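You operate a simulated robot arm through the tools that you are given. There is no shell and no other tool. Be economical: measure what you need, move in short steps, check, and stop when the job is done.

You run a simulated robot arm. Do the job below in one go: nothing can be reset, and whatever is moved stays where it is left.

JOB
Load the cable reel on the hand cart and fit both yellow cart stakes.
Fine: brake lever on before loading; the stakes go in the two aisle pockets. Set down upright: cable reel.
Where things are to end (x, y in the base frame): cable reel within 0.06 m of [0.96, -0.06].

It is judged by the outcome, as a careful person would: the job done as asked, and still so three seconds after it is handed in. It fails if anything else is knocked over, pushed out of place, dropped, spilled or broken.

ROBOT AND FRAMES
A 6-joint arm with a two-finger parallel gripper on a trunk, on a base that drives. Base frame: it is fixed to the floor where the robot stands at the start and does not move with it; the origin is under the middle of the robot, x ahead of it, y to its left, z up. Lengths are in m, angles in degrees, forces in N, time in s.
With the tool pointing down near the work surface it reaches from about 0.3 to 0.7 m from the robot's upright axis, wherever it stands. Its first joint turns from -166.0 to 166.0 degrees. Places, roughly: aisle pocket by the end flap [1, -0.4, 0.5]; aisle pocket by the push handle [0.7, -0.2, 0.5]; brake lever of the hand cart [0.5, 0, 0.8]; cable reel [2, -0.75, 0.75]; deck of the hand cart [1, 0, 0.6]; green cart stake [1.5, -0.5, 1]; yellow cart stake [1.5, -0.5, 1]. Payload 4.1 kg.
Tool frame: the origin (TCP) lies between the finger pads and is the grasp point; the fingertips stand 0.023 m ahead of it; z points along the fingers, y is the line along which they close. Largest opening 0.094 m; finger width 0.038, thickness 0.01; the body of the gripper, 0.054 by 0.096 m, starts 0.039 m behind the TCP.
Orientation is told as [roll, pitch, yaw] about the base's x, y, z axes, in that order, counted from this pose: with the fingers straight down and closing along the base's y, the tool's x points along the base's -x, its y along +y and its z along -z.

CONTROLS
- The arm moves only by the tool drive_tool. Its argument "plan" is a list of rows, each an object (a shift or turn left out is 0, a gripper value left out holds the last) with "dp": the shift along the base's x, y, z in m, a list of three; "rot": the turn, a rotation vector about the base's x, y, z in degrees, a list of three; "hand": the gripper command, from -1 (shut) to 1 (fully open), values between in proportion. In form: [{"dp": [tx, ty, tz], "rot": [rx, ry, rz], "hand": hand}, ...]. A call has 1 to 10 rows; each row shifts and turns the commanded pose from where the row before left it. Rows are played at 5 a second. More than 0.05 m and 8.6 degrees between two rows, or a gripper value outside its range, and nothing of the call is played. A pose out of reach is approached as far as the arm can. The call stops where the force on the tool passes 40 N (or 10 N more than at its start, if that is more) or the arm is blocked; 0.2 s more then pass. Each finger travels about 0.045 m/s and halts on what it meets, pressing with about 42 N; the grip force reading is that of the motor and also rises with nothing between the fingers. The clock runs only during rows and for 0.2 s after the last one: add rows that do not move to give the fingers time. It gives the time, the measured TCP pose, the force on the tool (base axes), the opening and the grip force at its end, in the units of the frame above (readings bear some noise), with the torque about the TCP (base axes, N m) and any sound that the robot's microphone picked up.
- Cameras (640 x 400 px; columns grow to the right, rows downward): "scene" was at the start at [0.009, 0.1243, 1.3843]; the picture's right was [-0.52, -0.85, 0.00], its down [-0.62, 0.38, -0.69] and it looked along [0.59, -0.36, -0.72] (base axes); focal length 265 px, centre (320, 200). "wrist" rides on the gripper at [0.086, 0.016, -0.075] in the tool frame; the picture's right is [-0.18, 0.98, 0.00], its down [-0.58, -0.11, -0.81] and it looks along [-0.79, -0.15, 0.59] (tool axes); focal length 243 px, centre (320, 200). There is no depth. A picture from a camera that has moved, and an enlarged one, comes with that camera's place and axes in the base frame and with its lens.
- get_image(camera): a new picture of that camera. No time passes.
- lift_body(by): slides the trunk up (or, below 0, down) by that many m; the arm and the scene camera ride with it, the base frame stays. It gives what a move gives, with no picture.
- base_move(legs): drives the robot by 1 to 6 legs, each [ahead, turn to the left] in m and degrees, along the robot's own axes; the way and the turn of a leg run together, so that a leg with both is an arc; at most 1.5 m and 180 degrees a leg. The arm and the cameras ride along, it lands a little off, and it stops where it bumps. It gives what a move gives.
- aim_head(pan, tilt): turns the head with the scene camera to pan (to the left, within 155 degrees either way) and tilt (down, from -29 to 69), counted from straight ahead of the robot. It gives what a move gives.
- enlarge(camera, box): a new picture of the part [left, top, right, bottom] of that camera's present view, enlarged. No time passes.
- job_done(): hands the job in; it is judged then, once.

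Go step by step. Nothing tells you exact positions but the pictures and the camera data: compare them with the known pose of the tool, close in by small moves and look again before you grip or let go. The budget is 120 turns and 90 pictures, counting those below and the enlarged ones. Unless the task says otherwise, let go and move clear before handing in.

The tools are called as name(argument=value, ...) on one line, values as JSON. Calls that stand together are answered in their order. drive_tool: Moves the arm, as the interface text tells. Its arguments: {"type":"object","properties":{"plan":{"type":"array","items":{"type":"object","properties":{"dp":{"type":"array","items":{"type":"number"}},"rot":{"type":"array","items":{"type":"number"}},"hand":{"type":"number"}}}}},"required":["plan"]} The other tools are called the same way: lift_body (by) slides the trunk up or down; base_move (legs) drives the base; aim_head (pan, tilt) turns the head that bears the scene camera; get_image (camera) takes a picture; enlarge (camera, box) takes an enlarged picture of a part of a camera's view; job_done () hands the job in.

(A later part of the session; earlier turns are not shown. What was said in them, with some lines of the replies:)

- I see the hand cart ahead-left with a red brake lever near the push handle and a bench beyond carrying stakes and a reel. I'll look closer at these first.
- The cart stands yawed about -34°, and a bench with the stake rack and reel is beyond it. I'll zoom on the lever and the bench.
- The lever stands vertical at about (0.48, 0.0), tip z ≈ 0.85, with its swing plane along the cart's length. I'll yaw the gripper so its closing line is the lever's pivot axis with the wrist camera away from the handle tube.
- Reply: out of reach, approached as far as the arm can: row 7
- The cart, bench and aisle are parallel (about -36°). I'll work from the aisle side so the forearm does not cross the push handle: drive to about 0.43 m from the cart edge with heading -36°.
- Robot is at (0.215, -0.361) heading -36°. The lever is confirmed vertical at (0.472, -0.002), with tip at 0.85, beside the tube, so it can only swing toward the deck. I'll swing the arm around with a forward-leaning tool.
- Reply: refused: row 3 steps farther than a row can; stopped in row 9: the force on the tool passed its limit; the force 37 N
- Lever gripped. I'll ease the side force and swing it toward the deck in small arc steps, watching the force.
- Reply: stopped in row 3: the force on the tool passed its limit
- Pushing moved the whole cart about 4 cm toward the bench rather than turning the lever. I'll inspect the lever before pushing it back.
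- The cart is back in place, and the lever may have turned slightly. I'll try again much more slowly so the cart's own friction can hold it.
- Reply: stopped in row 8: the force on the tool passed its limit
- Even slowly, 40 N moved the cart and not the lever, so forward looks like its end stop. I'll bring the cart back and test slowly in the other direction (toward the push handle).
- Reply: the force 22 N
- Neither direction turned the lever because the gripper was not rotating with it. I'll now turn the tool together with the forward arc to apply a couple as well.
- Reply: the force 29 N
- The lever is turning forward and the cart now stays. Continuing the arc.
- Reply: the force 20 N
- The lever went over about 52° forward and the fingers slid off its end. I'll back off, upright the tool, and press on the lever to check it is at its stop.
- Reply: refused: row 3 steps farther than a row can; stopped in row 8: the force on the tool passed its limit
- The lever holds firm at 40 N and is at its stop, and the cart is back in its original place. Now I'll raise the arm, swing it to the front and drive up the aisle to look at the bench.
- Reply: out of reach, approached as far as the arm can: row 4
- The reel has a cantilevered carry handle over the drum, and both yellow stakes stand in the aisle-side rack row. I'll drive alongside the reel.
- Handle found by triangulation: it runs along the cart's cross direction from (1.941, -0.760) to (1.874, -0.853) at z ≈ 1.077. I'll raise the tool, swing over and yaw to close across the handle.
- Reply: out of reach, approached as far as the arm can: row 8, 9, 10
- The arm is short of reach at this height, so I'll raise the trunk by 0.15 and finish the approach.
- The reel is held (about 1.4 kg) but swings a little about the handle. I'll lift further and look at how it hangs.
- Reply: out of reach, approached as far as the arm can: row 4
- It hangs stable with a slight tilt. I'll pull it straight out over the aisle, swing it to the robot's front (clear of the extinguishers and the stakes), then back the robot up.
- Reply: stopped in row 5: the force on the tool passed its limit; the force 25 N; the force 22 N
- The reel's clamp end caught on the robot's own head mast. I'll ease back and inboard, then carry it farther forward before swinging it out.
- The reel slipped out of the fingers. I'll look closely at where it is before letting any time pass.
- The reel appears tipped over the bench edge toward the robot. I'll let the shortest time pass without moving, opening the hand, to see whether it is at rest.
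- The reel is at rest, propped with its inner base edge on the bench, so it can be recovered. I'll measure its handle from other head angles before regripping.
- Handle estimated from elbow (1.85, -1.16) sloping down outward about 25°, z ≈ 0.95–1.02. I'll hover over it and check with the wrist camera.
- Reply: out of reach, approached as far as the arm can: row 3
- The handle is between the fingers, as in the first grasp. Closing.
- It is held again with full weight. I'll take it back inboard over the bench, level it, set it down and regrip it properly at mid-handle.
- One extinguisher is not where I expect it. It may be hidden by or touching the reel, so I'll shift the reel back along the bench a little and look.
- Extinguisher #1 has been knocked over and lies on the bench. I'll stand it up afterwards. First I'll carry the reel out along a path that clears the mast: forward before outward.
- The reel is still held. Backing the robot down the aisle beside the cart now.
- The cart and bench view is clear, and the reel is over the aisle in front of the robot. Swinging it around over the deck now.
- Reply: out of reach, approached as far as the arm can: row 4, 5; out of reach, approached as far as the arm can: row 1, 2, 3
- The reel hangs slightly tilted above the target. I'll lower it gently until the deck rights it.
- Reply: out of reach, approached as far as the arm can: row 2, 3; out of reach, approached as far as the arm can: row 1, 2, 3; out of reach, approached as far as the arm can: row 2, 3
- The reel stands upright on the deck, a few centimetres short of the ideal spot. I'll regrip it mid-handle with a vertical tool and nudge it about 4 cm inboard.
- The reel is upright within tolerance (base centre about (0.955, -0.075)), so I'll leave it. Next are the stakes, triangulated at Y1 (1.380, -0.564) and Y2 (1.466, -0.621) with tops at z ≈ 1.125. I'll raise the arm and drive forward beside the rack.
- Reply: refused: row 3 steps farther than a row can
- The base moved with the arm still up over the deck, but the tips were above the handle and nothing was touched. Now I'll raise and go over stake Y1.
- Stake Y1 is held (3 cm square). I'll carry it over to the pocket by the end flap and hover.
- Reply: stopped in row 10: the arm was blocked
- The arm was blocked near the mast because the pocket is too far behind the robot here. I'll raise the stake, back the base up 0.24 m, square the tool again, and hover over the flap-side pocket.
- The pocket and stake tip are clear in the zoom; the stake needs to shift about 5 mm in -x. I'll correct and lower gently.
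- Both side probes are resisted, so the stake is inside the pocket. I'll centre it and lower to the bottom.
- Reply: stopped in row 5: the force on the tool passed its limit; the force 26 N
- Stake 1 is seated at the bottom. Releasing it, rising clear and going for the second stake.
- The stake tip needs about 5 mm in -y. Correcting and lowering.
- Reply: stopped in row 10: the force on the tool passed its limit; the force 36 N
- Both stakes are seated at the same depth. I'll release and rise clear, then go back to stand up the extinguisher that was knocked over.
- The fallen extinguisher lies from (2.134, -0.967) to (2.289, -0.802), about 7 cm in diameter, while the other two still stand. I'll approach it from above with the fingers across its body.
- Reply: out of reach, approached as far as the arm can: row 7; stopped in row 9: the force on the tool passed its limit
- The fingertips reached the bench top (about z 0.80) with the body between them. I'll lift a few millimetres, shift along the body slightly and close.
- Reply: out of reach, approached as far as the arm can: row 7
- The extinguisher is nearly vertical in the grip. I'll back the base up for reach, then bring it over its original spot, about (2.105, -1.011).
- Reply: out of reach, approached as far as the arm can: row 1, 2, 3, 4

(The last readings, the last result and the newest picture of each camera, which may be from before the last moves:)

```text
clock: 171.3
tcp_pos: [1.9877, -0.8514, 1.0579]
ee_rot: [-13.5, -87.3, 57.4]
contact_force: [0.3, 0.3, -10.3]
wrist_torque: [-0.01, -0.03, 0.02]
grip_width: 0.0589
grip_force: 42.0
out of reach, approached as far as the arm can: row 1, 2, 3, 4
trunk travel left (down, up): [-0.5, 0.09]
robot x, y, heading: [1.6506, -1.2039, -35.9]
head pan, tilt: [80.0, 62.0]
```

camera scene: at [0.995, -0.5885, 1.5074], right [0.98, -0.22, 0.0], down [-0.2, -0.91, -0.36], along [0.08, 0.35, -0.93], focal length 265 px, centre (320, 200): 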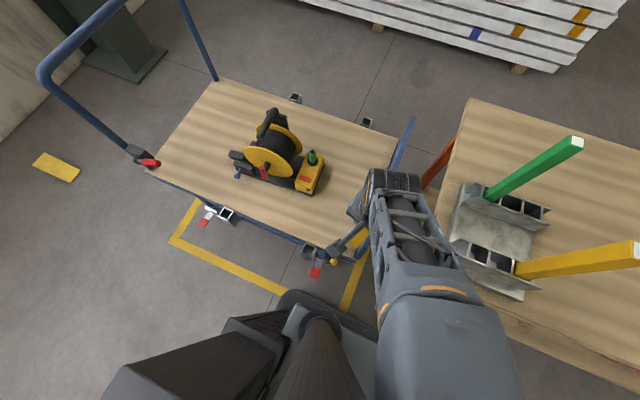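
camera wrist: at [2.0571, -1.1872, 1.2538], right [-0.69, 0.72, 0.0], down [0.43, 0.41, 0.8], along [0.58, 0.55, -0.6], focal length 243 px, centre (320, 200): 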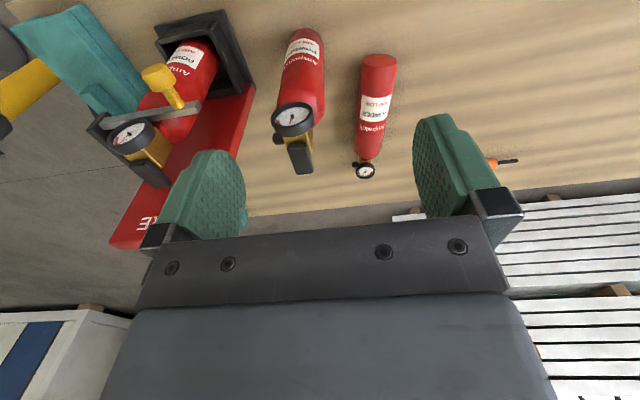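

base_move(legs=[[-0.16, 0]])

drive_tool(plan=[{"dp": [0.035, 0.0, 0], "hand": -1}, {"dp": [0.035, -0.03, 0]}, {"dp": [0.035, -0.03, 0]}, {"dp": [0.035, -0.03, 0]}])

```text
clock: 172.7
tcp_pos: [1.8576, -0.7557, 1.0594]
ee_rot: [-14.1, -87.4, 58.1]
contact_force: [-0.1, 0.8, -11.7]
wrist_torque: [0.09, -0.02, -0.03]
grip_width: 0.0588
grip_force: 41.9
trunk travel left (down, up): [-0.5, 0.09]
robot x, y, heading: [1.5152, -1.1051, -36.2]
head pan, tilt: [80.0, 62.0]
```

```text
clock: 173.7
tcp_pos: [1.8739, -0.7556, 1.0628]
ee_rot: [-4.0, -87.2, 46.6]
contact_force: [0.2, -0.3, -10.4]
wrist_torque: [0.02, -0.01, 0.01]
grip_width: 0.0591
grip_force: 42.1
out of reach, approached as far as the arm can: row 1, 2, 3, 4
trunk travel left (down, up): [-0.5, 0.09]
robot x, y, heading: [1.5163, -1.1132, -35.9]
head pan, tilt: [80.0, 62.0]
```

drive_tool(plan=[{"dp": [0.033, 0.033, -0.01], "hand": -1}, {"dp": [0.033, 0.033, -0.01]}, {"dp": [0.024, -0.034, -0.01]}, {"dp": [0.024, -0.034, -0.01]}, {"dp": [0.024, -0.034, 0]}])

```text
clock: 174.9
tcp_pos: [1.9139, -0.6899, 1.0389]
ee_rot: [-13.5, -87.1, 56.6]
contact_force: [0.4, -0.3, -11.4]
wrist_torque: [0.06, -0.07, 0.0]
grip_width: 0.0591
grip_force: 42.1
out of reach, approached as far as the arm can: row 1, 2, 3, 4, 5
trunk travel left (down, up): [-0.5, 0.09]
robot x, y, heading: [1.5207, -1.1091, -36.0]
head pan, tilt: [80.0, 62.0]
```

drive_tool(plan=[{"rot": [-5.5, 5.2, 0], "hand": -1}, {"rot": [-3, 2.8, 0]}, {"dp": [0.024, -0.034, 0]}, {"dp": [0.024, -0.034, 0]}, {"dp": [0.024, -0.034, 0]}])

```text
clock: 176.1
tcp_pos: [1.9211, -0.7125, 1.0468]
ee_rot: [-5.5, -75.4, 48.8]
contact_force: [0.2, 0.7, -11.6]
wrist_torque: [0.13, -0.16, 0.0]
grip_width: 0.0588
grip_force: 42.0
out of reach, approached as far as the arm can: row 3, 4, 5
trunk travel left (down, up): [-0.5, 0.09]
robot x, y, heading: [1.5206, -1.1099, -35.9]
head pan, tilt: [80.0, 62.0]
```

The limit depends on the tool's heading relative to the arm's bearing, so I'll turn the tool along with the arc.

drive_tool(plan=[{"rot": [0, 0, -4.5], "hand": -1}, {"dp": [0.0325, -0.0295, 0], "rot": [0, 0, -4.5]}, {"dp": [0.0325, -0.0295, 0], "rot": [0, 0, -4.5]}, {"dp": [0.0275, -0.0365, 0], "rot": [0, 0, -4.5]}, {"dp": [0.0275, -0.0365, 0], "rot": [0, 0, -4.5]}, {"dp": [0.0195, -0.0415, 0], "rot": [0, 0, -4.5]}, {"dp": [0.0195, -0.0415, 0], "rot": [0, 0, -4.5]}, {"dp": [0.0125, -0.0415, 0], "rot": [0, 0, -4]}, {"dp": [0.0125, -0.0415, 0], "rot": [0, 0, -4]}])

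```text
clock: 178.1
tcp_pos: [2.1061, -1.0117, 1.0471]
ee_rot: [-4.7, -75.6, 9.1]
contact_force: [0.2, 0.4, -11.6]
wrist_torque: [0.0, -0.12, 0.0]
grip_width: 0.0591
grip_force: 41.7
trunk travel left (down, up): [-0.5, 0.09]
robot x, y, heading: [1.5165, -1.1065, -35.9]
head pan, tilt: [80.0, 62.0]
```

drive_tool(plan=[{"rot": [0.9, -5.5, 0], "hand": -1}, {"rot": [0.9, -5.5, 0]}, {"dp": [0, 0, -0.03]}, {"dp": [0, 0, -0.02]}])

```text
clock: 179.1
tcp_pos: [2.1075, -1.0058, 1.0013]
ee_rot: [-15.7, -86.7, 20.1]
contact_force: [0.1, 0.4, -10.6]
wrist_torque: [0.04, -0.03, 0.01]
grip_width: 0.0593
grip_force: 42.7
out of reach, approached as far as the arm can: row 4
trunk travel left (down, up): [-0.5, 0.09]
robot x, y, heading: [1.5171, -1.1088, -36.0]
head pan, tilt: [80.0, 62.0]
```

It hangs vertical now. I'll lower it with the trunk until it touches the bench.

lift_body(by=-0.035)

lift_body(by=-0.008)

```text
clock: 179.9
tcp_pos: [2.1085, -1.0064, 0.9651]
ee_rot: [-15.5, -86.6, 20.0]
contact_force: [0.2, -0.1, -10.6]
wrist_torque: [0.03, -0.06, 0.0]
grip_width: 0.0589
grip_force: 42.3
trunk travel left (down, up): [-0.465, 0.125]
robot x, y, heading: [1.5169, -1.1078, -36.0]
head pan, tilt: [80.0, 62.0]
```

```text
clock: 180.5
tcp_pos: [2.1086, -1.0057, 0.9584]
ee_rot: [-15.7, -86.7, 20.2]
contact_force: [1.3, 0.0, -8.1]
wrist_torque: [0.05, -0.31, -0.01]
grip_width: 0.0588
grip_force: 42.1
trunk travel left (down, up): [-0.457, 0.133]
robot x, y, heading: [1.5205, -1.1067, -35.8]
head pan, tilt: [80.0, 62.0]
```

lift_body(by=-0.005)

lift_body(by=-0.004)

```text
clock: 181.0
tcp_pos: [2.1061, -1.0075, 0.9578]
ee_rot: [-17.1, -87.2, 21.4]
contact_force: [-7.6, -3.6, 22.1]
wrist_torque: [0.19, 0.54, 0.03]
grip_width: 0.0589
grip_force: 41.7
trunk travel left (down, up): [-0.452, 0.138]
robot x, y, heading: [1.5205, -1.1066, -36.1]
head pan, tilt: [80.0, 62.0]
```

```text
clock: 181.5
tcp_pos: [2.1067, -1.0065, 0.9535]
ee_rot: [-16.0, -87.2, 20.5]
contact_force: [-1.3, -3.0, 28.6]
wrist_torque: [0.58, -0.2, -0.11]
grip_width: 0.0595
grip_force: 42.1
trunk travel left (down, up): [-0.448, 0.142]
robot x, y, heading: [1.5183, -1.1083, -36.0]
head pan, tilt: [80.0, 62.0]
```

The base is flat on the bench. Opening slowly and withdrawing along the tool axis.

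drive_tool(plan=[{"dp": [0, 0, 0.002], "hand": 0.3}, {"hand": 0.35}, {"hand": 0.6}, {"hand": 0.9}, {"hand": 0.9}, {"hand": 0.9}])

drive_tool(plan=[{"dp": [-0.02, -0.0015, 0], "hand": 0.9}, {"dp": [-0.03, -0.002, 0]}, {"dp": [-0.03, -0.002, 0]}, {"dp": [-0.03, -0.002, 0.01]}])

```text
clock: 182.9
tcp_pos: [2.1068, -1.0064, 0.9516]
ee_rot: [-15.6, -86.7, 20.1]
contact_force: [-0.5, 0.2, 0.4]
wrist_torque: [-0.01, 0.05, 0.02]
grip_width: 0.0894
grip_force: 0.1
trunk travel left (down, up): [-0.448, 0.142]
robot x, y, heading: [1.5163, -1.1094, -36.0]
head pan, tilt: [80.0, 62.0]
```

```text
clock: 183.9
tcp_pos: [1.9977, -1.0079, 0.9666]
ee_rot: [-22.1, -86.3, 26.4]
contact_force: [0.6, 0.2, 0.9]
wrist_torque: [0.03, 0.01, 0.03]
grip_width: 0.0894
grip_force: 0.1
out of reach, approached as far as the arm can: row 3
trunk travel left (down, up): [-0.448, 0.142]
robot x, y, heading: [1.5175, -1.1071, -36.1]
head pan, tilt: [80.0, 62.0]
```

drive_tool(plan=[{"dp": [-0.02, -0.02, 0.03], "hand": 0.9}, {"dp": [-0.01, -0.03, 0.03]}, {"dp": [0, -0.04, 0.02]}])

aim_head(pan=35, tilt=35)

get_image(camera="scene")

```text
clock: 184.7
tcp_pos: [1.9849, -1.0576, 1.0438]
ee_rot: [-15.6, -86.6, 19.2]
contact_force: [0.0, 0.5, 0.2]
wrist_torque: [0.02, 0.01, 0.01]
grip_width: 0.0895
grip_force: 0.1
out of reach, approached as far as the arm can: row 2, 3
trunk travel left (down, up): [-0.448, 0.142]
robot x, y, heading: [1.5154, -1.1121, -35.9]
head pan, tilt: [80.0, 62.0]
```

```text
clock: 185.8
tcp_pos: [1.9845, -1.056, 1.044]
ee_rot: [-15.7, -86.7, 19.5]
contact_force: [0.1, -0.2, 0.5]
wrist_torque: [0.01, -0.03, -0.02]
grip_width: 0.0894
grip_force: 0.0
trunk travel left (down, up): [-0.448, 0.142]
robot x, y, heading: [1.5218, -1.1067, -36.0]
head pan, tilt: [35.0, 35.0]
```

```text
0 pictures are left
camera scene: at [1.6558, -0.9399, 1.499], right [-0.02, -1.0, 0.0], down [-0.57, 0.01, -0.82], along [0.82, -0.01, -0.57], focal length 265 px, centre (320, 200)
```

scene: 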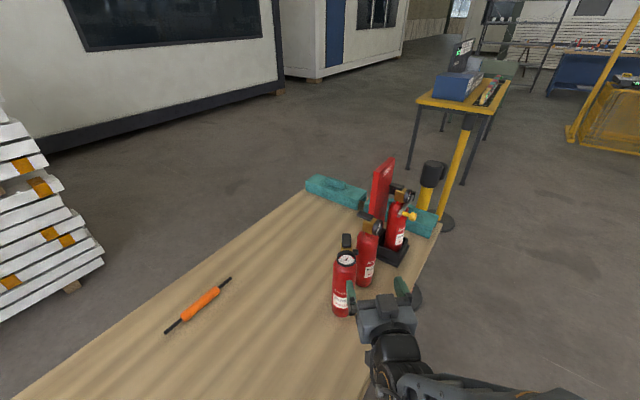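

All three extinguishers are standing, the reel is on the deck, both stakes are in the aisle pockets and the brake lever is on. The gripper is clear of everything, so I'm handing in.

job_done()

```text
The job is handed in.
```

The job is handed in with everything in place, but not cleanly: I dropped the reel once, knocked over a fire extinguisher and briefly rolled the cart.

- **Brake:** The lever was pushed to its stop and held at 40 N before loading. My first tries at it rolled the cart about 4 cm, and I brought it back to its starting place.
- **Reel:** It stands upright on the deck at about (0.95, -0.07), measured from pictures. That is about 2 cm from the target. On the way it caught on my own head mast and slipped out of the grip. It came to rest tipped against the bench edge, and I picked it up again from there.
- **Stakes:** Both yellow stakes are in the two aisle pockets, and both stopped at the same depth. I had no pictures left to check them after letting go.
- **Extinguisher:** While recovering the reel I knocked over one extinguisher on the bench. I stood it back up near its original spot, and the last picture shows all three upright. Its original position is only my estimate from earlier pictures.
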